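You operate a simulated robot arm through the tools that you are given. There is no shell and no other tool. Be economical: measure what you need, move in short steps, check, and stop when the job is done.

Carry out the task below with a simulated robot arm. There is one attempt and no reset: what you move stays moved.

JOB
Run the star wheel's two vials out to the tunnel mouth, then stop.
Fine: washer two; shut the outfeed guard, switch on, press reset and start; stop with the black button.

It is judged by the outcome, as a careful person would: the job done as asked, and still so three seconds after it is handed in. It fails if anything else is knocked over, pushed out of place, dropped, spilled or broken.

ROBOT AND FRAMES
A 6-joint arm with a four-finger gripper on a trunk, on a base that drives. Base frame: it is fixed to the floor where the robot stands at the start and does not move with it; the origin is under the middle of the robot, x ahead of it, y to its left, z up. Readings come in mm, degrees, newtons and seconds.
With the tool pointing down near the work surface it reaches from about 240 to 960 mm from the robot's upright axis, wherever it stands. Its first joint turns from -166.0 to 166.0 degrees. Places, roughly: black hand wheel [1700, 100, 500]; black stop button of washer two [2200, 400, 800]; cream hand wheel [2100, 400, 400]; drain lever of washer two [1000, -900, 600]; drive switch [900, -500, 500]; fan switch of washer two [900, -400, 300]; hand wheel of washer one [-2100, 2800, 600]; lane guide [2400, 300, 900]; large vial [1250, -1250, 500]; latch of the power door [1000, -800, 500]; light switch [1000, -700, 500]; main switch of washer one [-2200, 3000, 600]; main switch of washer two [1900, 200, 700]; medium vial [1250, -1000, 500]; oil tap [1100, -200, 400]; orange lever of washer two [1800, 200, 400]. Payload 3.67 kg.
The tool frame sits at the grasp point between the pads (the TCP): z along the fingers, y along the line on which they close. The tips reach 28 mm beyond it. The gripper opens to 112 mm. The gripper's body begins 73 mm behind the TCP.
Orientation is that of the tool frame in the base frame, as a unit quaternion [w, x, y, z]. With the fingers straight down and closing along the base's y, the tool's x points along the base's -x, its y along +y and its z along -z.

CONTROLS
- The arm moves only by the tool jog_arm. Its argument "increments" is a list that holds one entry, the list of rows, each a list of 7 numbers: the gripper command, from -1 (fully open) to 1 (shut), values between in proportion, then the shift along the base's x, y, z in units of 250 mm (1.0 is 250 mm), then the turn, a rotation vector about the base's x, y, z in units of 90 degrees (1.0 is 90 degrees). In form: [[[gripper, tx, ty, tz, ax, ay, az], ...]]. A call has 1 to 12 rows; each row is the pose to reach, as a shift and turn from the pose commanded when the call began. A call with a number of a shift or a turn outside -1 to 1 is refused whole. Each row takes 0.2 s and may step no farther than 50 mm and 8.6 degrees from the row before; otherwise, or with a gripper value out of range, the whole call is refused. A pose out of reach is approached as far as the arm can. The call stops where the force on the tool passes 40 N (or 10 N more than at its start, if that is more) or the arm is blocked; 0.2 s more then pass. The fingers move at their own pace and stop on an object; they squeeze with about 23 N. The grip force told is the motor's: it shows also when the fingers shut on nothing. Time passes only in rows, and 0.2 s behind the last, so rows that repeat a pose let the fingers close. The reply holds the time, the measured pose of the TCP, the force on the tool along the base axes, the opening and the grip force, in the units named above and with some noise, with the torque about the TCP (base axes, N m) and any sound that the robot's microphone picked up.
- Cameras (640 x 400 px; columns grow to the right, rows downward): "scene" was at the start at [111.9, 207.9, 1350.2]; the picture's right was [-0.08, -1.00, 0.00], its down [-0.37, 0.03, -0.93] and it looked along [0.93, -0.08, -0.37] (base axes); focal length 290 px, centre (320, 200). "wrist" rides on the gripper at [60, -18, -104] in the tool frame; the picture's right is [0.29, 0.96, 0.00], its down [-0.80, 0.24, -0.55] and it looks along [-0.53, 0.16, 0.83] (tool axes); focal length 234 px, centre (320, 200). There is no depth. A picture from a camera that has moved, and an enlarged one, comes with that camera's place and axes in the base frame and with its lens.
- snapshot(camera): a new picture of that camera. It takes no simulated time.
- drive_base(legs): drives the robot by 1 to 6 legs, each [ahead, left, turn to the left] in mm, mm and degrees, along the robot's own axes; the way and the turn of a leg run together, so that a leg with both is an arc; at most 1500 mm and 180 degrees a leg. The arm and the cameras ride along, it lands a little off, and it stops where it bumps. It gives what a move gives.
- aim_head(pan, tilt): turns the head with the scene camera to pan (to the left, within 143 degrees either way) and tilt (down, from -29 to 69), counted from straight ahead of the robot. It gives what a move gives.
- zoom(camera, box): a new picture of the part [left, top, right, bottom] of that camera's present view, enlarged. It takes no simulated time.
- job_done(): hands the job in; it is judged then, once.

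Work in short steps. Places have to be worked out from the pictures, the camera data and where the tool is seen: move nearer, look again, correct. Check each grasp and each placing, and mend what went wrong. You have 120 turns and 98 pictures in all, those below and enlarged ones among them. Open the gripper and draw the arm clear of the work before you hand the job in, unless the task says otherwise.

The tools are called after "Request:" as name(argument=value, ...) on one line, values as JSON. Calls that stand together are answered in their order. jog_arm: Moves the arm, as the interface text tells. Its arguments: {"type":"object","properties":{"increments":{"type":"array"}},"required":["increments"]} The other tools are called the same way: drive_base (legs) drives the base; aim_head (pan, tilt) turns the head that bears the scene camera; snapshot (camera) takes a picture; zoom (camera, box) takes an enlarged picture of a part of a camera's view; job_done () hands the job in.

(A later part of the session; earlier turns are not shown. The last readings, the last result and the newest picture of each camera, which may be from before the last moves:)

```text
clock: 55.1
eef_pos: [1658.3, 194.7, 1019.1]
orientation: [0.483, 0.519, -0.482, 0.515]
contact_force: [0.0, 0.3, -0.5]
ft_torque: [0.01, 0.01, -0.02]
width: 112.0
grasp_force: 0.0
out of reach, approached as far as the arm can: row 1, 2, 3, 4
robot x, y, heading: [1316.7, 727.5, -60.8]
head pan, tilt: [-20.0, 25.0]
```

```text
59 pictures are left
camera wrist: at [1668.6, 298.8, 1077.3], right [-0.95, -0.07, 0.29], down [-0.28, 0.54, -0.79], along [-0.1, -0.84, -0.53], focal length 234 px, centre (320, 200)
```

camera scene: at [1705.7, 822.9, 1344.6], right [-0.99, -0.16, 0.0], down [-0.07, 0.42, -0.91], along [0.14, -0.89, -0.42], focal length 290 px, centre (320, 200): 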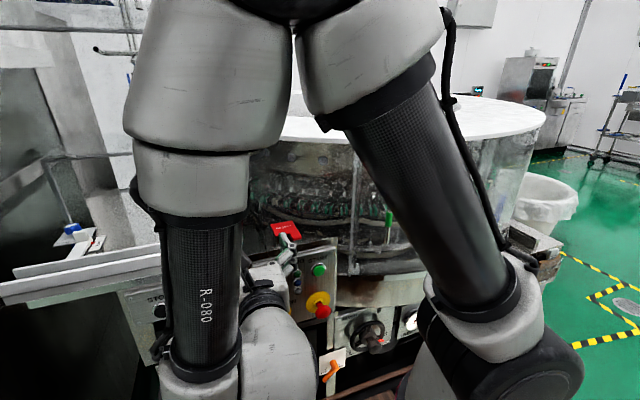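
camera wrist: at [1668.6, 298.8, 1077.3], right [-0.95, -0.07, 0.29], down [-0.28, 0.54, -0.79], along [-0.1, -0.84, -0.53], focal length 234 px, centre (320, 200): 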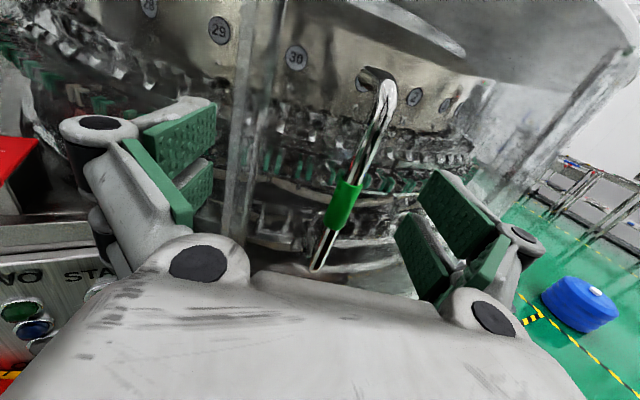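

x and z are at a joint limit but the handle lies between the fingers and z=1019 is on the handle. I advance to y≈157 and close.

Request:
jog_arm(increments=[[[-1, 0, -0.08, 0, 0, 0, 0], [-1, 0, -0.15, 0, 0, 0, 0], [-1, 0, -0.15, 0, 0, 0, 0]]])

Request:
jog_arm(increments=[[[0.0, 0, 0, 0, 0, 0, 0], [0.4, 0, 0, 0, 0, 0, 0], [0.7, 0, 0, 0, 0, 0, 0], [1, 0, 0, 0, 0, 0, 0], [1, 0, 0, 0, 0, 0, 0]]])

Request:
snapshot(camera="wrist")

```text
clock: 55.9
eef_pos: [1658.1, 156.0, 1019.4]
orientation: [0.483, 0.519, -0.481, 0.516]
contact_force: [0.1, 0.8, 0.4]
ft_torque: [-0.02, 0.04, -0.01]
width: 111.9
grasp_force: 0.1
robot x, y, heading: [1320.0, 729.1, -60.8]
head pan, tilt: [-20.0, 25.0]
```

```text
clock: 56.7
eef_pos: [1647.4, 157.1, 1018.2]
orientation: [0.49, 0.517, -0.484, 0.509]
contact_force: [-39.9, 8.0, 8.7]
ft_torque: [0.15, 0.72, -0.32]
width: 38.1
grasp_force: 20.2
robot x, y, heading: [1318.7, 725.1, -60.9]
head pan, tilt: [-20.0, 25.0]
stopped in row 3: the force on the tool passed its limit at 44 N (the readings are from after the stop); the commanded pose is now the measured one
```

```text
58 pictures are left
camera wrist: at [1659.6, 261.0, 1077.2], right [-0.95, -0.05, 0.3], down [-0.28, 0.54, -0.79], along [-0.12, -0.84, -0.53], focal length 234 px, centre (320, 200)
```

wrist: 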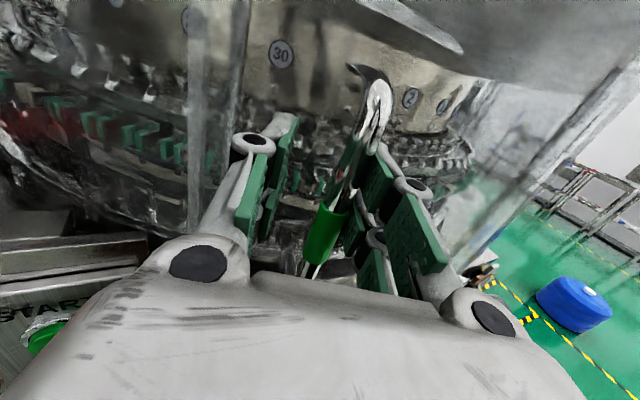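

The right finger presses on the handle and it did not slide at 40 N. I relax the push, centre the tool on the handle and finish the grasp.

Request:
jog_arm(increments=[[[0.3, -0.03, 0, 0.0, 0, 0, 0.05], [0.3, -0.06, 0, 0.0, 0, 0, 0.09], [0.5, -0.06, 0, 0.0, 0, 0, 0.09], [1, -0.06, 0, 0, 0, 0, 0.09], [1, -0.06, 0, 0, 0, 0, 0.09]]])

Request:
snapshot(camera="wrist")

```text
clock: 57.9
eef_pos: [1655.5, 152.6, 1037.8]
orientation: [0.45, 0.55, -0.447, 0.544]
contact_force: [-46.0, -3.0, 5.6]
ft_torque: [0.34, -0.88, 0.04]
width: 48.1
grasp_force: 23.3
out of reach, approached as far as the arm can: row 1, 2, 3, 4, 5
robot x, y, heading: [1319.1, 727.0, -60.8]
head pan, tilt: [-20.0, 25.0]
```

```text
57 pictures are left
camera wrist: at [1651.3, 257.7, 1096.4], right [-0.94, -0.19, 0.3], down [-0.35, 0.5, -0.79], along [0.0, -0.85, -0.53], focal length 234 px, centre (320, 200)
```

wrist: 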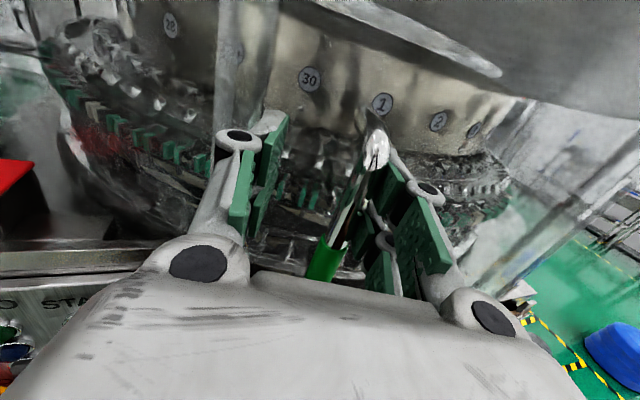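

The push of 46 N sideways does not move it. Before trying more, I zoom in on the guard edge to understand hinge vs slide.

Request:
jog_arm(increments=[[[-1, 0, 0, 0, 0, 0, 0], [-1, 0, 0.1, 0, 0, 0, 0], [-1, 0, 0.25, 0, 0, 0, -0.09], [-1, 0, 0.4, 0, 0, 0, -0.18], [-1, 0, 0.4, 0, 0, 0, -0.2]]])

Request:
zoom(camera="wrist", box=[190, 0, 510, 200])

Request:
zoom(camera="wrist", box=[190, 100, 510, 300])

```text
clock: 59.1
eef_pos: [1657.5, 253.3, 1038.1]
orientation: [0.529, 0.474, -0.526, 0.468]
contact_force: [0.2, 0.2, 0.2]
ft_torque: [0.02, -0.01, -0.01]
width: 112.1
grasp_force: 0.1
out of reach, approached as far as the arm can: row 2
robot x, y, heading: [1319.3, 724.1, -60.8]
head pan, tilt: [-20.0, 25.0]
```

```text
2.00 times, centred on (350, 100) of wrist
camera zoom: at [1687.1, 354.4, 1096.7], right [-0.95, 0.11, 0.3], down [-0.18, 0.58, -0.79], along [-0.26, -0.81, -0.53], focal length 468 px, centre (260, 400)
```

zoom: 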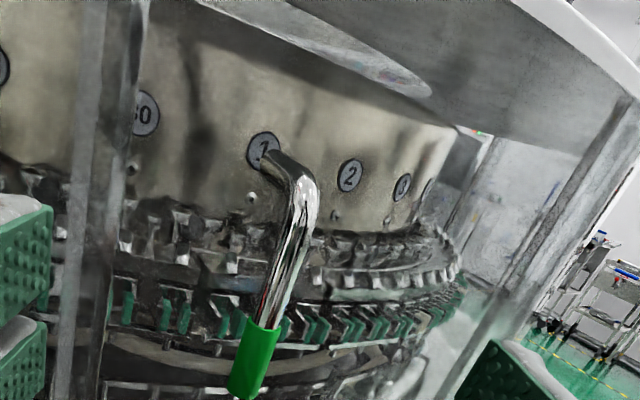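

```text
2.00 times, centred on (350, 200) of wrist
camera zoom: at [1687.1, 354.4, 1096.7], right [-0.95, 0.11, 0.3], down [-0.18, 0.58, -0.79], along [-0.26, -0.81, -0.53], focal length 468 px, centre (260, 200)
```

zoom: 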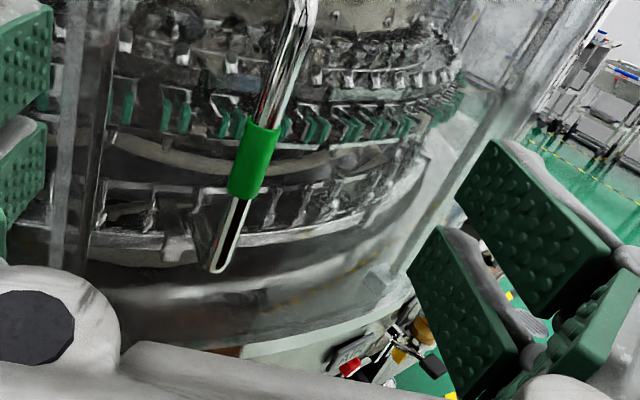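

I take a head view of the guard with its lid line to see whether the panel protrudes (hinged ajar).

Request:
aim_head(pan=-18, tilt=28)

Request:
snapshot(camera="scene")

```text
clock: 59.8
eef_pos: [1657.8, 253.1, 1037.6]
orientation: [0.528, 0.475, -0.525, 0.468]
contact_force: [0.2, 0.7, 0.1]
ft_torque: [0.0, 0.01, 0.03]
width: 111.8
grasp_force: 0.0
robot x, y, heading: [1317.6, 729.1, -60.8]
head pan, tilt: [-18.0, 28.0]
```

```text
54 pictures are left
camera scene: at [1533.1, 727.0, 1339.8], right [-0.98, -0.19, 0.0], down [-0.09, 0.46, -0.88], along [0.17, -0.87, -0.47], focal length 290 px, centre (320, 200)
```

scene: 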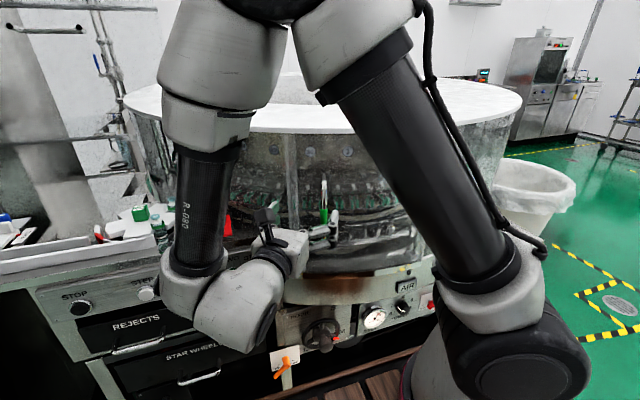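

The lid line looks flush, so it's a curved sliding panel. I drive left along the corridor to view the opening and both ends of the guard from the other side.

Request:
drive_base(legs=[[-30, 500, 0]])

Request:
aim_head(pan=-40, tilt=22)

Request:
snapshot(camera="scene")

```text
clock: 62.7
eef_pos: [2085.1, 525.2, 1038.3]
orientation: [0.528, 0.475, -0.525, 0.469]
contact_force: [-0.2, -0.3, -0.2]
ft_torque: [-0.01, -0.02, -0.01]
width: 112.2
grasp_force: 0.0
robot x, y, heading: [1744.9, 998.7, -60.6]
head pan, tilt: [-18.0, 28.0]
```

```text
clock: 63.6
eef_pos: [2083.8, 524.0, 1037.9]
orientation: [0.528, 0.474, -0.526, 0.469]
contact_force: [0.7, -0.4, -0.3]
ft_torque: [0.01, -0.02, -0.02]
width: 112.3
grasp_force: 0.1
robot x, y, heading: [1746.5, 999.8, -61.3]
head pan, tilt: [-40.0, 22.0]
```

```text
53 pictures are left
camera scene: at [1924.0, 996.2, 1349.4], right [-0.98, 0.19, 0.0], down [0.07, 0.37, -0.93], along [-0.18, -0.91, -0.37], focal length 290 px, centre (320, 200)
```

scene: 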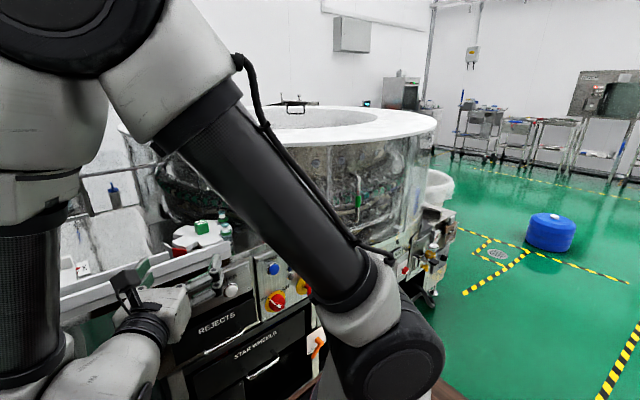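

The wrist camera now sits near the star wheel; take its view.

Request:
snapshot(camera="wrist")

Request:
zoom(camera="scene", box=[290, 110, 450, 270])

```text
52 pictures are left
camera wrist: at [2113.3, 625.1, 1096.7], right [-0.95, 0.1, 0.3], down [-0.18, 0.58, -0.79], along [-0.25, -0.81, -0.53], focal length 234 px, centre (320, 200)
```

wrist: 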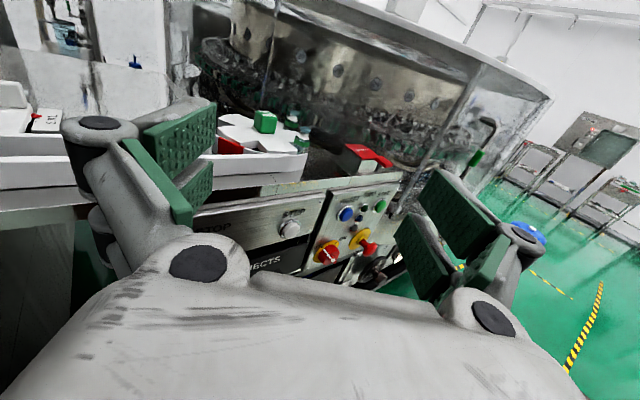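

```text
2.50 times, centred on (370, 190) of scene
camera zoom: at [1924.0, 996.2, 1349.4], right [-0.98, 0.19, 0.0], down [0.07, 0.37, -0.93], along [-0.18, -0.91, -0.37], focal length 725 px, centre (195, 225)
```

zoom: 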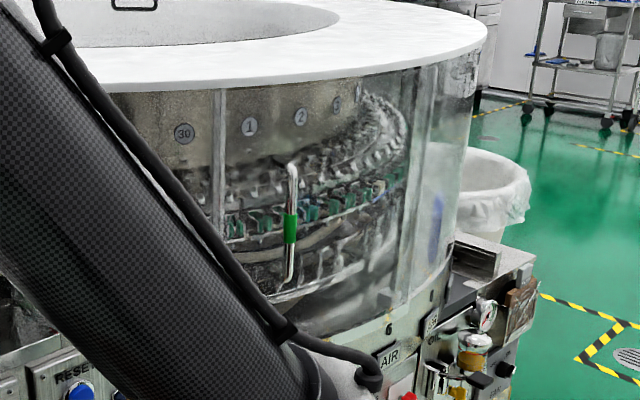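

Request:
zoom(camera="wrist", box=[190, 0, 510, 200])

```text
2.00 times, centred on (350, 100) of wrist
camera zoom: at [2113.3, 625.1, 1096.7], right [-0.95, 0.1, 0.3], down [-0.18, 0.58, -0.79], along [-0.25, -0.81, -0.53], focal length 468 px, centre (260, 400)
```

zoom: 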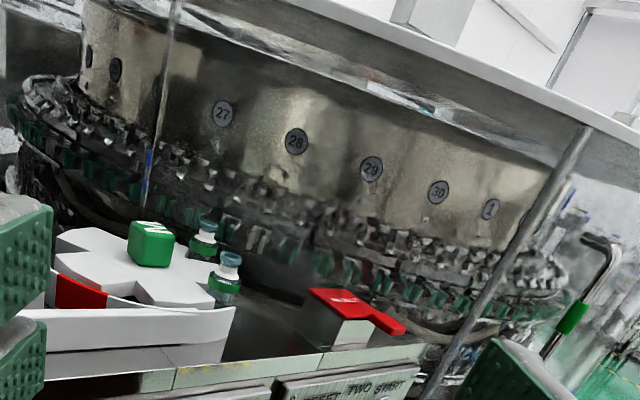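

The panel with the green handle doesn't slide and its handle would clash with the reject box, so the real outfeed guard may be a hood behind the lane. I look there, moving the arm to the right first.

Request:
jog_arm(increments=[[[-1, -0.17, 0.0, 0.05, 0, 0, 0], [-1, -0.34, 0.0, 0.1, 0, 0, 0], [-1, -0.5, 0.0, 0.15, 0, 0, -0.05], [-1, -0.66, 0.0, 0.15, 0, 0, -0.1], [-1, -0.82, 0, 0.15, 0, 0, -0.15], [-1, -0.98, 0, 0.15, 0, 0, -0.2], [-1, -0.98, 0, 0.15, 0, 0, -0.2]]])

Request:
aim_head(pan=3, tilt=18)

Request:
snapshot(camera="scene")

```text
clock: 65.2
eef_pos: [1942.2, 506.6, 1098.7]
orientation: [0.595, 0.386, -0.594, 0.38]
contact_force: [-0.1, 0.8, 0.3]
ft_torque: [0.01, -0.01, -0.02]
width: 112.2
grasp_force: 0.2
out of reach, approached as far as the arm can: row 2, 3, 4, 5, 6, 7
robot x, y, heading: [1745.8, 998.1, -61.1]
head pan, tilt: [-40.0, 22.0]
```

```text
clock: 66.3
eef_pos: [1942.4, 505.8, 1100.4]
orientation: [0.595, 0.387, -0.593, 0.38]
contact_force: [0.2, 0.0, -0.3]
ft_torque: [-0.01, 0.01, 0.03]
width: 111.9
grasp_force: 0.1
robot x, y, heading: [1742.1, 1002.6, -60.9]
head pan, tilt: [3.0, 18.0]
```

```text
49 pictures are left
camera scene: at [1991.0, 1008.2, 1356.0], right [-0.85, -0.53, 0.0], down [-0.16, 0.26, -0.95], along [0.5, -0.81, -0.31], focal length 290 px, centre (320, 200)
```

scene: 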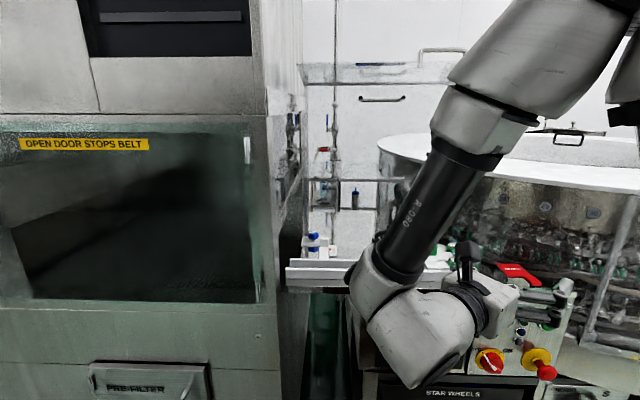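

Request:
zoom(camera="scene", box=[260, 30, 480, 290])

```text
1.54 times, centred on (370, 160) of scene
camera zoom: at [1991.0, 1008.2, 1356.0], right [-0.85, -0.53, 0.0], down [-0.16, 0.26, -0.95], along [0.5, -0.81, -0.31], focal length 446 px, centre (243, 262)
```

zoom: 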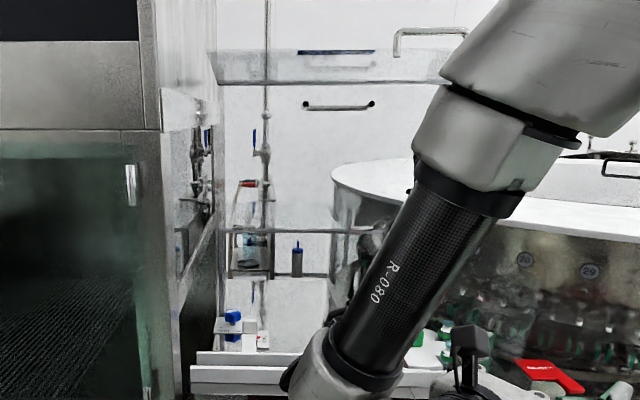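

There's a raised transparent hood with a handle at about (2161, 108, 1481) — that's the outfeed guard. I tilt the head up to study it.

Request:
aim_head(pan=-3, tilt=-8)

Request:
snapshot(camera="scene")

Request:
zoom(camera="scene", box=[230, 100, 470, 260])

```text
clock: 67.2
eef_pos: [1942.5, 506.6, 1098.8]
orientation: [0.595, 0.387, -0.593, 0.38]
contact_force: [0.6, -0.6, -0.1]
ft_torque: [0.02, 0.04, -0.03]
width: 111.9
grasp_force: 0.1
robot x, y, heading: [1748.2, 1001.0, -60.9]
head pan, tilt: [-3.0, -8.0]
```

```text
47 pictures are left
camera scene: at [1979.2, 1010.3, 1397.2], right [-0.9, -0.44, 0.0], down [0.06, -0.12, -0.99], along [0.44, -0.89, 0.14], focal length 290 px, centre (320, 200)
```

scene: 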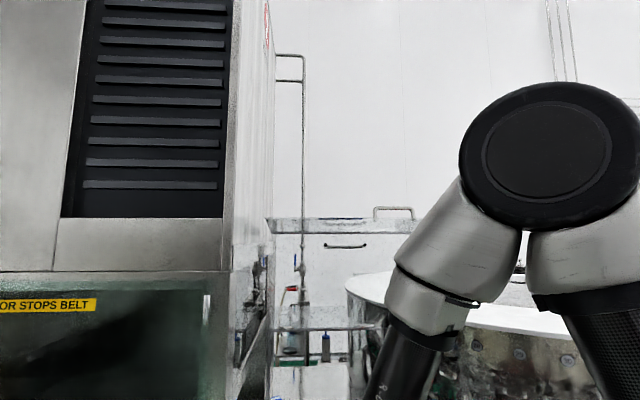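

```text
2.50 times, centred on (350, 180) of scene
camera zoom: at [1979.2, 1010.3, 1397.2], right [-0.9, -0.44, 0.0], down [0.06, -0.12, -0.99], along [0.44, -0.89, 0.14], focal length 725 px, centre (245, 250)
```

zoom: 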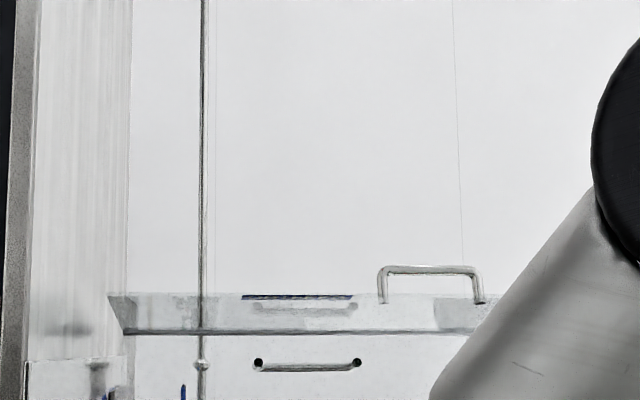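

Two handles appear: a U-handle at (2161,108,1482) and a black-ended bar at about (2362,38,1380). I drive left 350 mm for parallax.

Request:
drive_base(legs=[[0, 380, 0]])

Request:
aim_head(pan=-5, tilt=5)

Request:
snapshot(camera="scene")

```text
clock: 69.6
eef_pos: [2275.8, 692.5, 1099.3]
orientation: [0.595, 0.386, -0.593, 0.38]
contact_force: [-0.3, -0.1, 0.2]
ft_torque: [-0.03, -0.02, -0.03]
width: 112.0
grasp_force: 0.0
robot x, y, heading: [2073.8, 1185.6, -60.8]
head pan, tilt: [-3.0, -8.0]
```

```text
clock: 70.3
eef_pos: [2276.6, 691.8, 1098.6]
orientation: [0.595, 0.386, -0.594, 0.38]
contact_force: [1.0, 0.1, -0.2]
ft_torque: [0.0, -0.02, 0.0]
width: 112.4
grasp_force: 0.0
robot x, y, heading: [2077.1, 1183.2, -61.0]
head pan, tilt: [-5.0, 5.0]
```

```text
45 pictures are left
camera scene: at [2313.0, 1189.0, 1377.1], right [-0.91, -0.41, 0.0], down [-0.04, 0.08, -1.0], along [0.41, -0.91, -0.09], focal length 290 px, centre (320, 200)
```

scene: 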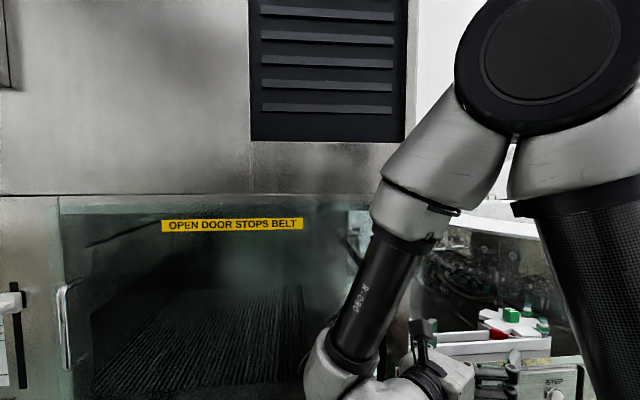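

The tunnel blocks the view from here. I drive back and raise the arm so the wrist camera can view the hood.

Request:
drive_base(legs=[[0, -380, 0]])

Request:
jog_arm(increments=[[[-1, 0.05, -0.0, 0.18, 0, 0, 0.09], [-1, 0.1, -0.0, 0.36, 0, 0, 0.18], [-1, 0.15, -0.0, 0.54, 0, 0, 0.27], [-1, 0.2, -0.0, 0.72, 0, 0, 0.36], [-1, 0.25, -0.0, 0.9, 0, 0, 0.45], [-1, 0.3, -0.0, 1.0, 0, 0, 0.54], [-1, 0.3, 0, 1.0, 0, 0, 0.54]]])

Request:
snapshot(camera="wrist")

```text
clock: 72.8
eef_pos: [1942.5, 504.9, 1099.3]
orientation: [0.595, 0.386, -0.594, 0.38]
contact_force: [-0.1, 0.1, -0.8]
ft_torque: [0.0, 0.02, 0.0]
width: 111.8
grasp_force: 0.0
robot x, y, heading: [1738.4, 996.2, -61.0]
head pan, tilt: [-5.0, 5.0]
```

```text
clock: 74.3
eef_pos: [2016.1, 506.2, 1349.4]
orientation: [0.385, 0.597, -0.38, 0.592]
contact_force: [-0.4, 0.8, 0.1]
ft_torque: [0.01, 0.03, 0.0]
width: 112.2
grasp_force: 0.0
out of reach, approached as far as the arm can: row 1
robot x, y, heading: [1742.8, 1003.9, -60.9]
head pan, tilt: [-5.0, 5.0]
```

```text
44 pictures are left
camera wrist: at [1990.2, 608.2, 1407.8], right [-0.87, -0.39, 0.3], down [-0.45, 0.4, -0.79], along [0.19, -0.83, -0.53], focal length 234 px, centre (320, 200)
```

wrist: 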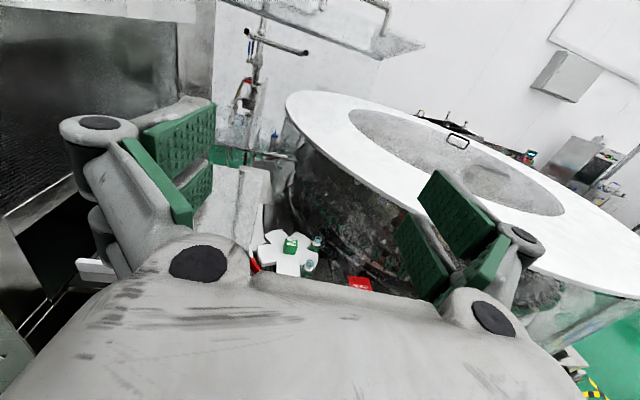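

The hood is up at the top of this view. I pitch the wrist up 35° to see it whole.

Request:
jog_arm(increments=[[[-1, 0, 0.03, 0.03, -0.08, -0.036, 0], [-1, 0, 0.06, 0.06, -0.16, -0.073, 0], [-1, 0, 0.1, 0.09, -0.24, -0.11, 0], [-1, 0, 0.13, 0.12, -0.32, -0.146, 0], [-1, 0, 0.13, 0.12, -0.354, -0.161, 0], [-1, 0, 0.13, 0.12, -0.354, -0.161, 0]]])

Request:
snapshot(camera="wrist")

```text
clock: 75.8
eef_pos: [2026.7, 540.5, 1395.2]
orientation: [0.484, 0.389, -0.252, 0.742]
contact_force: [-0.3, 0.4, 0.1]
ft_torque: [0.0, -0.03, 0.03]
width: 112.2
grasp_force: 0.1
out of reach, approached as far as the arm can: row 4, 5, 6
robot x, y, heading: [1743.4, 997.4, -61.0]
head pan, tilt: [-5.0, 5.0]
```

```text
43 pictures are left
camera wrist: at [1995.3, 655.9, 1384.0], right [-0.94, -0.24, 0.24], down [-0.22, -0.1, -0.97], along [0.26, -0.97, 0.04], focal length 234 px, centre (320, 200)
```

wrist: 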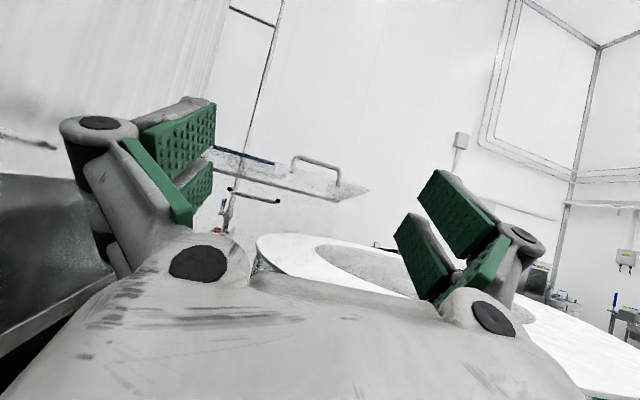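

Request:
zoom(camera="wrist", box=[190, 110, 390, 235])

```text
3.20 times, centred on (290, 172) of wrist
camera zoom: at [1995.3, 655.9, 1384.0], right [-0.94, -0.24, 0.24], down [-0.22, -0.1, -0.97], along [0.26, -0.97, 0.04], focal length 749 px, centre (416, 288)
```

zoom: 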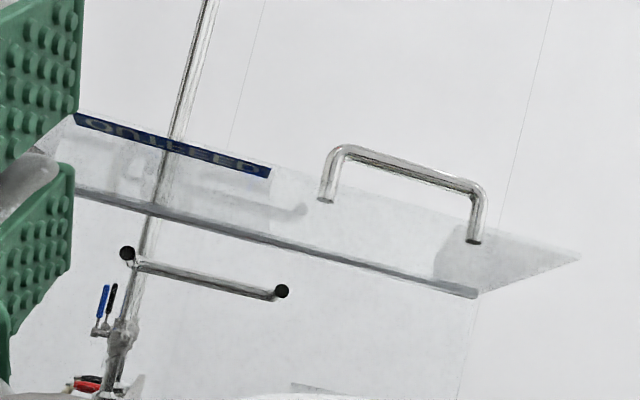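

The hood reads "OUTFEED": it is an L-shaped guard hinged at the rear (axis z≈1109), swung up. Its U-handle runs (2227,117)→(2121,38) at z≈1458–1498; closing means pulling it forward and down ~90°. I first roll/pitch the tool so the fingers point 50° down and close across the bar.

Request:
jog_arm(increments=[[[-1, 0, 0.02, -0.02, 0.0055, 0.081, 0.0145], [-1, 0, 0.04, -0.04, 0.011, 0.162, 0.029], [-1, 0, 0.06, -0.06, 0.0165, 0.243, 0.0435], [-1, 0, 0.08, -0.08, 0.022, 0.324, 0.058], [-1, 0, 0.1, -0.1, 0.0275, 0.405, 0.0725], [-1, 0, 0.1, -0.1, 0.033, 0.486, 0.087], [-1, 0, 0.1, -0.1, 0.0385, 0.567, 0.1015], [-1, 0, 0.1, -0.1, 0.044, 0.648, 0.116], [-1, 0, 0.1, -0.1, 0.044, 0.648, 0.116]]])

Request:
jog_arm(increments=[[[-1, 0, 0, 0, 0.0055, 0.081, 0.0145], [-1, 0, 0, 0, 0.011, 0.162, 0.029], [-1, 0, 0, 0, 0.0165, 0.243, 0.0435], [-1, 0, 0, 0, 0.022, 0.324, 0.058], [-1, 0, 0, 0, 0.0275, 0.405, 0.0725], [-1, 0, 0, 0, 0.033, 0.486, 0.087], [-1, 0, 0, 0, 0.0385, 0.567, 0.1015], [-1, 0, 0, 0, 0.044, 0.648, 0.116], [-1, 0, 0, 0, 0.044, 0.648, 0.116]]])

```text
clock: 77.8
eef_pos: [2029.0, 564.6, 1370.4]
orientation: [0.477, 0.685, -0.026, 0.55]
contact_force: [-0.1, -0.1, -0.6]
ft_torque: [0.02, -0.01, -0.01]
width: 112.1
grasp_force: 0.1
out of reach, approached as far as the arm can: row 7, 8, 9
robot x, y, heading: [1743.3, 997.6, -60.8]
head pan, tilt: [-5.0, 5.0]
```

```text
clock: 79.8
eef_pos: [2055.7, 608.6, 1368.4]
orientation: [0.36, 0.88, 0.25, 0.183]
contact_force: [0.3, 0.2, -0.5]
ft_torque: [-0.01, 0.0, -0.02]
width: 112.2
grasp_force: 0.0
out of reach, approached as far as the arm can: row 1, 2, 3, 4, 5, 6, 7, 8, 9
robot x, y, heading: [1741.4, 1005.5, -61.0]
head pan, tilt: [-5.0, 5.0]
```

Orientation is nearly right. I drive the base toward the machine (still ~100 mm short of the front wheels).

Request:
drive_base(legs=[[260, -209, 0], [0, 0, 6]])

Request:
snapshot(camera="wrist")

Request:
snapshot(camera="scene")

```text
clock: 82.5
eef_pos: [2039.8, 316.1, 1368.6]
orientation: [0.349, 0.866, 0.296, 0.203]
contact_force: [0.6, 0.8, 1.1]
ft_torque: [0.02, -0.02, 0.03]
width: 112.2
grasp_force: 0.0
robot x, y, heading: [1688.9, 670.1, -54.7]
head pan, tilt: [-5.0, 5.0]
```

```text
41 pictures are left
camera wrist: at [2017.0, 416.0, 1433.8], right [0.57, -0.37, 0.73], down [-0.81, -0.39, 0.43], along [0.13, -0.84, -0.52], focal length 234 px, centre (320, 200)
```

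wrist: 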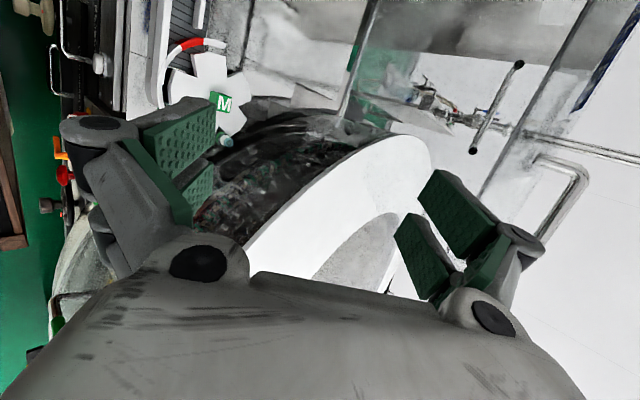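

```text
40 pictures are left
camera scene: at [1918.7, 701.0, 1377.1], right [-0.86, -0.5, 0.0], down [-0.04, 0.08, -1.0], along [0.5, -0.86, -0.09], focal length 290 px, centre (320, 200)
```

scene: 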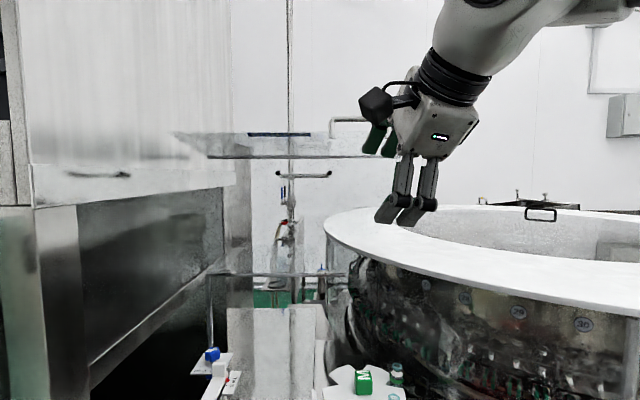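

Clear view now. I zoom in on the hood to refine the handle and hinge positions.

Request:
zoom(camera="scene", box=[160, 100, 400, 310])

Request:
zoom(camera="wrist", box=[400, 40, 640, 280])

```text
1.90 times, centred on (280, 205) of scene
camera zoom: at [1918.7, 701.0, 1377.1], right [-0.86, -0.5, 0.0], down [-0.04, 0.08, -1.0], along [0.5, -0.86, -0.09], focal length 552 px, centre (396, 190)
```

zoom: 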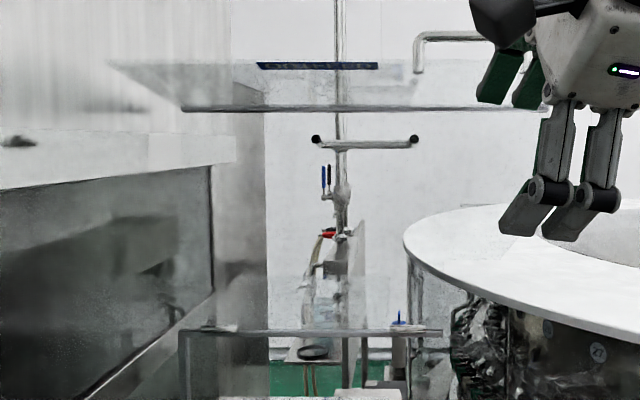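

```text
1.67 times, centred on (520, 160) of wrist
camera zoom: at [2017.0, 416.0, 1433.8], right [0.57, -0.37, 0.73], down [-0.81, -0.39, 0.43], along [0.13, -0.84, -0.52], focal length 390 px, centre (-13, 267)
```

zoom: 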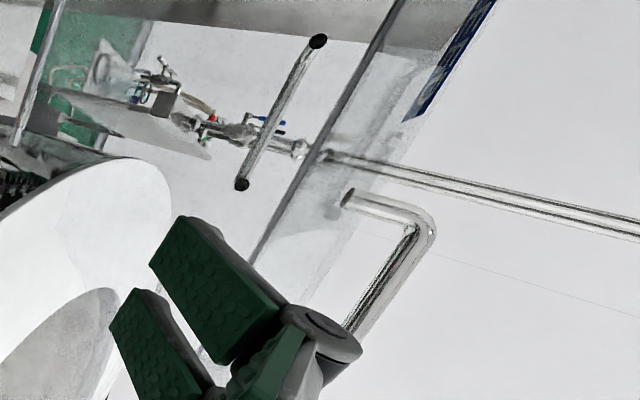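

The geometry is now clear: hinge rail at z≈1100, bar of the U-handle midpoint ≈(2174,80,1496), radius ≈420. I raise the arm and steepen the tool to ~75° down for the grasp.

Request:
jog_arm(increments=[[[-1, 0, 0, 0.16, 0.045, 0.058, -0.009], [-1, 0, 0, 0.32, 0.09, 0.115, -0.018], [-1, 0.02, -0.02, 0.48, 0.135, 0.173, -0.026], [-1, 0.04, -0.05, 0.64, 0.18, 0.23, -0.035], [-1, 0.08, -0.1, 0.77, 0.224, 0.288, -0.044], [-1, 0.08, -0.1, 0.77, 0.224, 0.288, -0.044]]])

Request:
snapshot(camera="wrist")

```text
clock: 83.9
eef_pos: [2068.4, 324.7, 1512.5]
orientation: [0.174, 0.94, 0.291, 0.026]
contact_force: [0.2, 0.4, 1.1]
ft_torque: [-0.01, -0.04, -0.01]
width: 111.9
grasp_force: 0.1
out of reach, approached as far as the arm can: row 1, 2, 3, 4, 5, 6
robot x, y, heading: [1687.2, 672.4, -54.7]
head pan, tilt: [-5.0, 5.0]
```

```text
37 pictures are left
camera wrist: at [2091.7, 404.0, 1599.8], right [0.76, -0.58, 0.31], down [-0.61, -0.46, 0.64], along [-0.23, -0.68, -0.7], focal length 234 px, centre (320, 200)
```

wrist: 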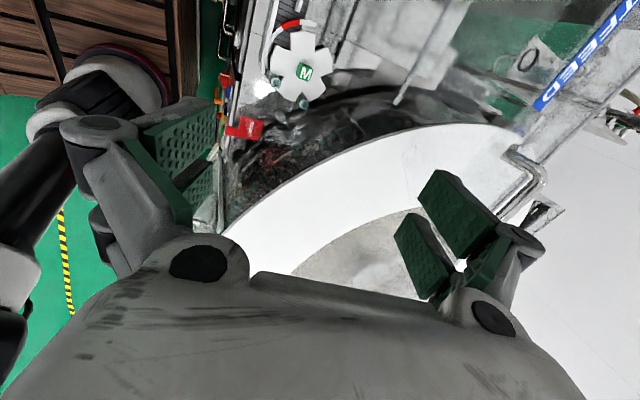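

Orientation good (70° down). I move halfway toward the handle while raising, gripper narrowed to ~70 mm.

Request:
jog_arm(increments=[[[-0.5, 0.02, -0.06, 0.1, 0, 0, 0], [-0.3, 0.06, -0.16, 0.18, 0, 0, 0], [-0.3, 0.12, -0.28, 0.2, 0, 0, 0], [-0.3, 0.18, -0.42, 0.22, 0, 0, 0], [-0.3, 0.18, -0.42, 0.22, 0, 0, 0]]])

Request:
snapshot(camera="scene")

```text
clock: 85.1
eef_pos: [2114.9, 231.0, 1526.2]
orientation: [0.194, 0.938, 0.287, 0.009]
contact_force: [-0.9, 0.3, 0.4]
ft_torque: [-0.05, -0.05, 0.0]
width: 72.5
grasp_force: 0.1
out of reach, approached as far as the arm can: row 1, 2, 3, 4, 5
robot x, y, heading: [1685.3, 672.5, -54.7]
head pan, tilt: [-5.0, 5.0]
```

```text
36 pictures are left
camera scene: at [1918.7, 701.1, 1377.1], right [-0.86, -0.5, 0.0], down [-0.04, 0.08, -1.0], along [0.5, -0.86, -0.09], focal length 290 px, centre (320, 200)
```

scene: 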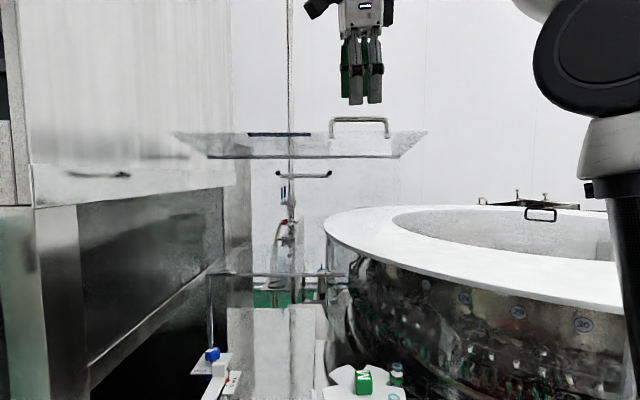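

The gripper is in line with the U-handle but needs ~25 mm more height before passing over the bar. I advance part way with a rise and check.

Request:
jog_arm(increments=[[[-0.3, 0.03, -0.08, 0.08, 0, 0, 0], [-0.3, 0.06, -0.16, 0.12, 0, 0, 0], [-0.3, 0.1, -0.25, 0.14, 0, 0, 0], [-0.3, 0.1, -0.25, 0.14, 0, 0, 0]]])

```text
clock: 86.1
eef_pos: [2133.4, 179.0, 1526.7]
orientation: [0.204, 0.937, 0.285, 0.001]
contact_force: [0.4, 0.7, 0.4]
ft_torque: [0.01, -0.01, 0.01]
width: 72.9
grasp_force: 0.1
out of reach, approached as far as the arm can: row 1, 2, 3, 4
robot x, y, heading: [1686.7, 670.7, -54.5]
head pan, tilt: [-5.0, 5.0]
```

Height is at the arm's limit with this steep tool; I reduce the pitch by ~15° to gain height.

Request:
jog_arm(increments=[[[-0.2, 0, 0, 0.04, -0.067, -0.05, 0], [-0.2, 0, 0, 0.08, -0.133, -0.1, 0], [-0.2, 0, 0, 0.12, -0.133, -0.1, 0], [-0.2, 0, 0, 0.12, -0.133, -0.1, 0]]])

```text
clock: 87.1
eef_pos: [2134.0, 178.8, 1555.0]
orientation: [0.312, 0.909, 0.271, 0.052]
contact_force: [0.7, 0.2, -0.1]
ft_torque: [0.0, -0.01, 0.04]
width: 67.2
grasp_force: 0.1
robot x, y, heading: [1684.1, 670.8, -54.7]
head pan, tilt: [-5.0, 5.0]
```

Good. Now to a point 50 mm short of the bar along the finger direction, opening ~45 mm, and look.

Request:
jog_arm(increments=[[[0.0, 0.04, -0.1, 0, 0, 0, 0], [0.2, 0.08, -0.2, -0.03, 0, 0, 0], [0.2, 0.108, -0.288, -0.076, 0, 0, 0], [0.2, 0.108, -0.288, -0.076, 0, 0, 0]]])

Request:
zoom(camera="scene", box=[270, 20, 470, 170])

Request:
snapshot(camera="wrist")

```text
clock: 88.1
eef_pos: [2162.9, 111.6, 1535.6]
orientation: [0.316, 0.908, 0.27, 0.048]
contact_force: [-0.3, -0.3, 0.1]
ft_torque: [-0.05, -0.02, 0.01]
width: 44.8
grasp_force: 0.0
out of reach, approached as far as the arm can: row 3, 4
robot x, y, heading: [1685.4, 670.1, -54.8]
head pan, tilt: [-5.0, 5.0]
```

```text
2.67 times, centred on (370, 95) of scene
camera zoom: at [1918.7, 701.0, 1377.1], right [-0.86, -0.5, 0.0], down [-0.04, 0.08, -1.0], along [0.5, -0.86, -0.09], focal length 773 px, centre (187, 480)
```

zoom: 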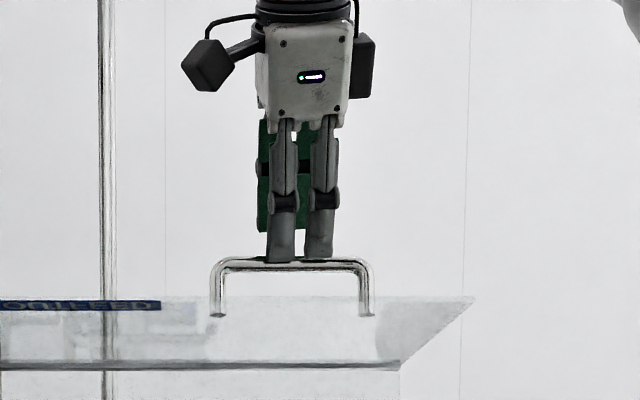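

```text
34 pictures are left
camera wrist: at [2178.6, 210.6, 1602.0], right [0.68, -0.48, 0.55], down [-0.71, -0.27, 0.65], along [-0.16, -0.84, -0.52], focal length 234 px, centre (320, 200)
```

wrist: 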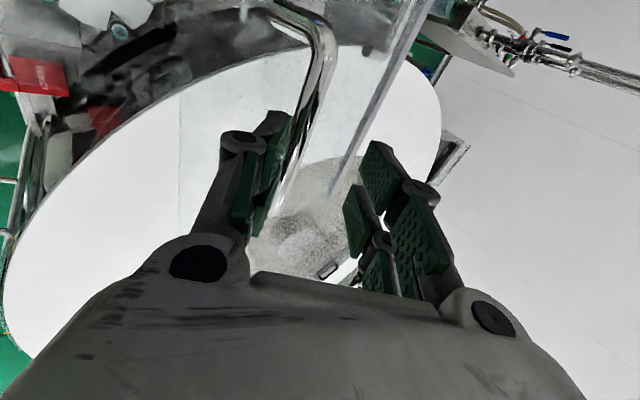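

The bar is actually at n≈-1220 (mid ≈(2165,99,1496)), slightly toward the near finger. I lower ~30 mm with a 5 mm advance, so the bar sits centred, and then close.

Request:
jog_arm(increments=[[[0.2, 0.01, -0.015, -0.06, 0, 0, 0], [0.2, 0.012, -0.02, -0.12, 0, 0, 0], [0.2, 0.012, -0.02, -0.12, 0, 0, 0]]])

Request:
snapshot(camera="wrist")

```text
clock: 88.9
eef_pos: [2166.9, 109.3, 1507.0]
orientation: [0.315, 0.909, 0.269, 0.048]
contact_force: [0.3, 0.8, -0.5]
ft_torque: [0.0, 0.0, -0.02]
width: 44.8
grasp_force: 0.1
out of reach, approached as far as the arm can: row 2, 3
robot x, y, heading: [1681.4, 675.1, -54.7]
head pan, tilt: [-5.0, 5.0]
```

```text
33 pictures are left
camera wrist: at [2183.9, 208.5, 1572.1], right [0.68, -0.48, 0.55], down [-0.71, -0.27, 0.65], along [-0.16, -0.84, -0.52], focal length 234 px, centre (320, 200)
```

wrist: 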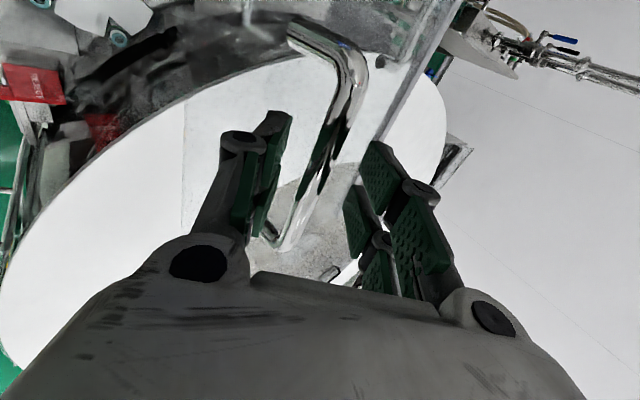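

The bar lies between the pads. I close the gripper on it.

Request:
jog_arm(increments=[[[0.5, 0, 0, 0, 0, 0, 0], [0.8, 0, 0, 0, 0, 0, 0], [1, 0, 0, 0, 0, 0, 0], [1, 0, 0, 0, 0, 0, 0]]])

```text
clock: 89.7
eef_pos: [2167.1, 111.2, 1503.8]
orientation: [0.311, 0.911, 0.268, 0.048]
contact_force: [-4.0, 5.4, -2.7]
ft_torque: [0.87, -1.35, -1.78]
width: 15.5
grasp_force: 44.9
robot x, y, heading: [1685.2, 666.9, -54.9]
head pan, tilt: [-5.0, 5.0]
stopped in row 3: the force on the tool passed its limit at 42 N (the readings are from after the stop); the commanded pose is now the measured one
```

Gripped (15.5 mm bar). I start pulling forward along the arc in small steps, watching the force.

Request:
jog_arm(increments=[[[1, -0.02, 0.027, -0.012, 0, 0, 0], [1, -0.045, 0.06, -0.03, 0, 0, 0], [1, -0.07, 0.093, -0.05, 0, 0, 0], [1, -0.094, 0.125, -0.072, 0, 0, 0]]])

```text
clock: 90.6
eef_pos: [2149.1, 141.4, 1491.2]
orientation: [0.313, 0.909, 0.27, 0.053]
contact_force: [7.5, 5.2, 9.4]
ft_torque: [1.05, -2.16, -1.13]
width: 16.0
grasp_force: 45.0
robot x, y, heading: [1687.4, 673.0, -54.9]
head pan, tilt: [-5.0, 5.0]
stopped in row 4: the force on the tool passed its limit at 43 N (the readings are from after the stop); the commanded pose is now the measured one
```

It moves along the arc. I continue, with a slight pitch following.

Request:
jog_arm(increments=[[[1, -0.03, 0.04, -0.018, -0.009, -0.007, 0], [1, -0.06, 0.08, -0.044, -0.018, -0.013, 0], [1, -0.093, 0.125, -0.08, -0.027, -0.02, 0], [1, -0.13, 0.175, -0.12, -0.04, -0.03, 0], [1, -0.165, 0.22, -0.165, -0.054, -0.04, 0]]])

```text
clock: 91.3
eef_pos: [2133.7, 167.3, 1479.4]
orientation: [0.331, 0.903, 0.267, 0.063]
contact_force: [12.3, 6.6, 3.5]
ft_torque: [1.19, -2.54, -0.77]
width: 15.5
grasp_force: 45.0
robot x, y, heading: [1686.2, 674.1, -54.7]
head pan, tilt: [-5.0, 5.0]
stopped in row 3: the force on the tool passed its limit at 42 N (the readings are from after the stop); the commanded pose is now the measured one
```

The hinge normal is nearer (-0.53,0.85). I recompute the arc and continue in slower 12 mm steps.

Request:
jog_arm(increments=[[[1, -0.026, 0.042, -0.023, -0.008, -0.005, 0], [1, -0.05, 0.08, -0.047, -0.017, -0.01, 0], [1, -0.075, 0.12, -0.074, -0.025, -0.016, 0], [1, -0.099, 0.158, -0.102, -0.034, -0.021, 0], [1, -0.1225, 0.1965, -0.131, -0.043, -0.026, 0], [1, -0.146, 0.234, -0.162, -0.051, -0.032, 0], [1, -0.1685, 0.27, -0.195, -0.06, -0.037, 0], [1, -0.191, 0.306, -0.229, -0.068, -0.042, 0], [1, -0.212, 0.341, -0.264, -0.077, -0.048, 0], [1, -0.233, 0.374, -0.3, -0.085, -0.053, 0], [1, -0.251, 0.403, -0.334, -0.094, -0.058, 0]]])

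```text
clock: 92.9
eef_pos: [2095.0, 231.4, 1431.0]
orientation: [0.377, 0.885, 0.262, 0.077]
contact_force: [15.6, 3.1, -3.9]
ft_torque: [1.26, -2.46, -0.54]
width: 15.5
grasp_force: 44.9
robot x, y, heading: [1687.1, 672.7, -54.6]
head pan, tilt: [-5.0, 5.0]
stopped in row 7: the force on the tool passed its limit at 41 N (the readings are from after the stop); the commanded pose is now the measured one
```

Continuing along the arc from θ≈51°.

Request:
jog_arm(increments=[[[1, -0.0216, 0.0356, -0.034, -0.008, -0.005, 0], [1, -0.0426, 0.07, -0.07, -0.016, -0.01, 0], [1, -0.063, 0.1036, -0.106, -0.024, -0.015, 0], [1, -0.083, 0.136, -0.144, -0.032, -0.02, 0], [1, -0.102, 0.1676, -0.184, -0.04, -0.025, 0], [1, -0.1206, 0.198, -0.224, -0.048, -0.03, 0], [1, -0.1385, 0.228, -0.265, -0.056, -0.035, 0], [1, -0.1556, 0.256, -0.308, -0.064, -0.04, 0], [1, -0.172, 0.283, -0.351, -0.072, -0.045, 0], [1, -0.188, 0.309, -0.396, -0.08, -0.05, 0], [1, -0.203, 0.3335, -0.441, -0.088, -0.055, 0], [1, -0.217, 0.357, -0.487, -0.094, -0.06, 0]]])

Request:
snapshot(camera="scene")

```text
clock: 95.5
eef_pos: [2041.3, 318.8, 1309.1]
orientation: [0.454, 0.85, 0.248, 0.097]
contact_force: [36.1, -2.4, -9.3]
ft_torque: [0.99, -1.92, -0.66]
width: 15.2
grasp_force: 44.9
robot x, y, heading: [1685.5, 671.6, -54.5]
head pan, tilt: [-5.0, 5.0]
```

```text
32 pictures are left
camera scene: at [1921.2, 701.6, 1376.7], right [-0.86, -0.5, 0.0], down [-0.05, 0.08, -1.0], along [0.5, -0.86, -0.09], focal length 290 px, centre (320, 200)
```

scene: 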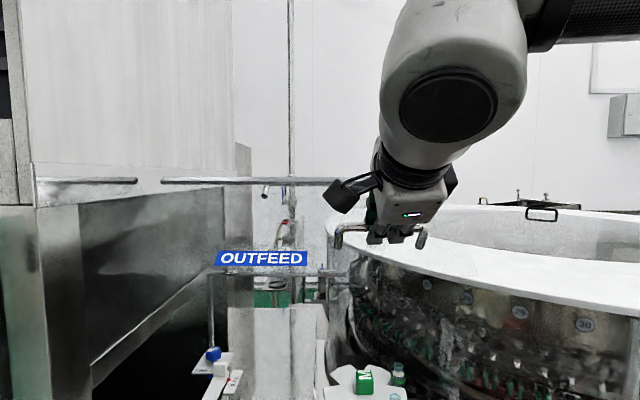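

The hood is halfway. Lateral force shows I should drift a bit to +u; I correct and continue down.

Request:
jog_arm(increments=[[[1, 0.003, 0.032, -0.047, -0.008, -0.005, 0], [1, 0.009, 0.064, -0.095, -0.016, -0.01, 0], [1, -0.003, 0.084, -0.144, -0.024, -0.015, 0], [1, -0.014, 0.102, -0.193, -0.032, -0.02, 0], [1, -0.024, 0.12, -0.243, -0.04, -0.025, 0], [1, -0.033, 0.135, -0.294, -0.048, -0.03, 0], [1, -0.041, 0.15, -0.344, -0.056, -0.035, 0], [1, -0.048, 0.163, -0.396, -0.064, -0.04, 0], [1, -0.055, 0.174, -0.448, -0.072, -0.045, 0], [1, -0.061, 0.184, -0.501, -0.08, -0.05, 0], [1, -0.066, 0.194, -0.554, -0.088, -0.055, 0], [1, -0.07, 0.2, -0.607, -0.094, -0.06, 0]]])

```text
clock: 98.1
eef_pos: [2021.2, 368.5, 1156.8]
orientation: [0.525, 0.81, 0.233, 0.119]
contact_force: [5.7, -40.8, -4.4]
ft_torque: [0.73, -1.6, -1.29]
width: 15.7
grasp_force: 44.8
robot x, y, heading: [1686.7, 672.6, -54.7]
head pan, tilt: [-5.0, 5.0]
```

Now slightly too far out radially (force −n); I pull in by 8 mm and continue downward until contact.

Request:
jog_arm(increments=[[[1, 0, -0.011, -0.052, -0.008, -0.005, 0], [1, 0, -0.024, -0.105, -0.016, -0.01, 0], [1, -0.002, -0.021, -0.158, -0.024, -0.015, 0], [1, -0.002, -0.02, -0.21, -0.032, -0.02, 0], [1, -0.002, -0.02, -0.263, -0.04, -0.025, 0], [1, -0.001, -0.021, -0.316, -0.048, -0.03, 0], [1, 0, -0.024, -0.369, -0.056, -0.035, 0], [1, 0.003, -0.028, -0.421, -0.064, -0.04, 0], [1, 0.006, -0.034, -0.474, -0.072, -0.045, 0], [1, 0.011, -0.042, -0.526, -0.08, -0.05, 0]]])

Request:
snapshot(camera="scene")

```text
clock: 100.3
eef_pos: [2050.9, 382.3, 1034.3]
orientation: [0.584, 0.77, 0.218, 0.135]
contact_force: [-23.1, -24.8, -2.0]
ft_torque: [0.72, -1.41, -1.19]
width: 15.6
grasp_force: 44.6
out of reach, approached as far as the arm can: row 5, 6, 7, 8, 9, 10
robot x, y, heading: [1686.1, 670.0, -54.6]
head pan, tilt: [-5.0, 5.0]
```

```text
31 pictures are left
camera scene: at [1918.1, 700.9, 1377.3], right [-0.86, -0.5, 0.0], down [-0.04, 0.08, -1.0], along [0.5, -0.86, -0.09], focal length 290 px, centre (320, 200)
```

scene: 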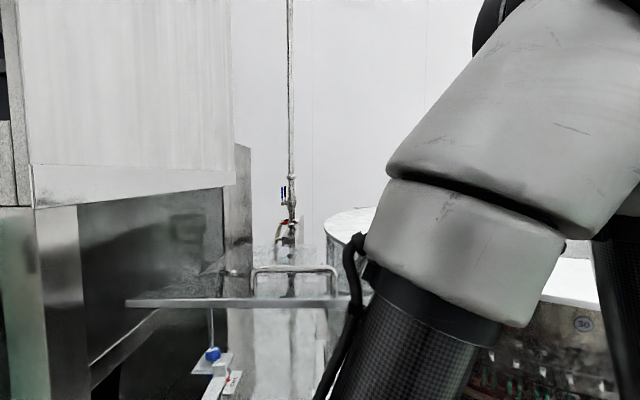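

The wrist is nearing a limit (tool only 16° down). I pitch it back down ~20° around the bar and remove the sideways drift.

Request:
jog_arm(increments=[[[1, -0.01, -0.006, 0, 0.04, 0.024, 0], [1, -0.02, -0.012, 0, 0.08, 0.048, 0], [1, -0.04, -0.024, 0, 0.12, 0.072, 0], [1, -0.06, -0.036, -0.02, 0.16, 0.096, 0], [1, -0.08, -0.05, -0.04, 0.19, 0.115, 0], [1, -0.08, -0.05, -0.08, 0.19, 0.115, 0]]])

```text
clock: 101.7
eef_pos: [2042.9, 376.5, 1019.4]
orientation: [0.442, 0.857, 0.248, 0.095]
contact_force: [0.6, 0.6, -0.2]
ft_torque: [0.01, -0.01, 0.02]
width: 0.1
grasp_force: 36.0
out of reach, approached as far as the arm can: row 4, 5, 6
robot x, y, heading: [1689.5, 672.5, -54.5]
head pan, tilt: [-5.0, 5.0]
```

The bar slipped out. I check where the hood is now.

Request:
snapshot(camera="scene")

Request:
snapshot(camera="wrist")

```text
30 pictures are left
camera scene: at [1918.9, 701.8, 1377.1], right [-0.86, -0.5, 0.0], down [-0.04, 0.08, -1.0], along [0.5, -0.86, -0.09], focal length 290 px, centre (320, 200)
```

scene: 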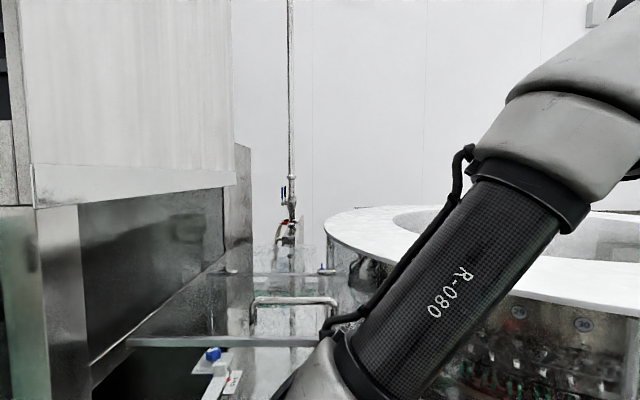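

```text
29 pictures are left
camera wrist: at [2047.7, 488.3, 1061.9], right [0.57, -0.32, 0.75], down [-0.81, -0.13, 0.57], along [-0.08, -0.94, -0.34], focal length 234 px, centre (320, 200)
```

wrist: 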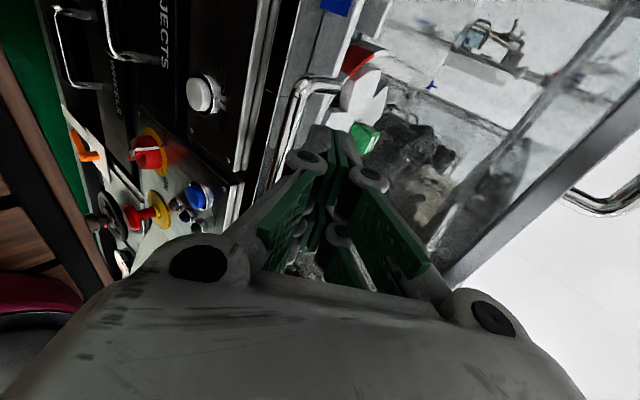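

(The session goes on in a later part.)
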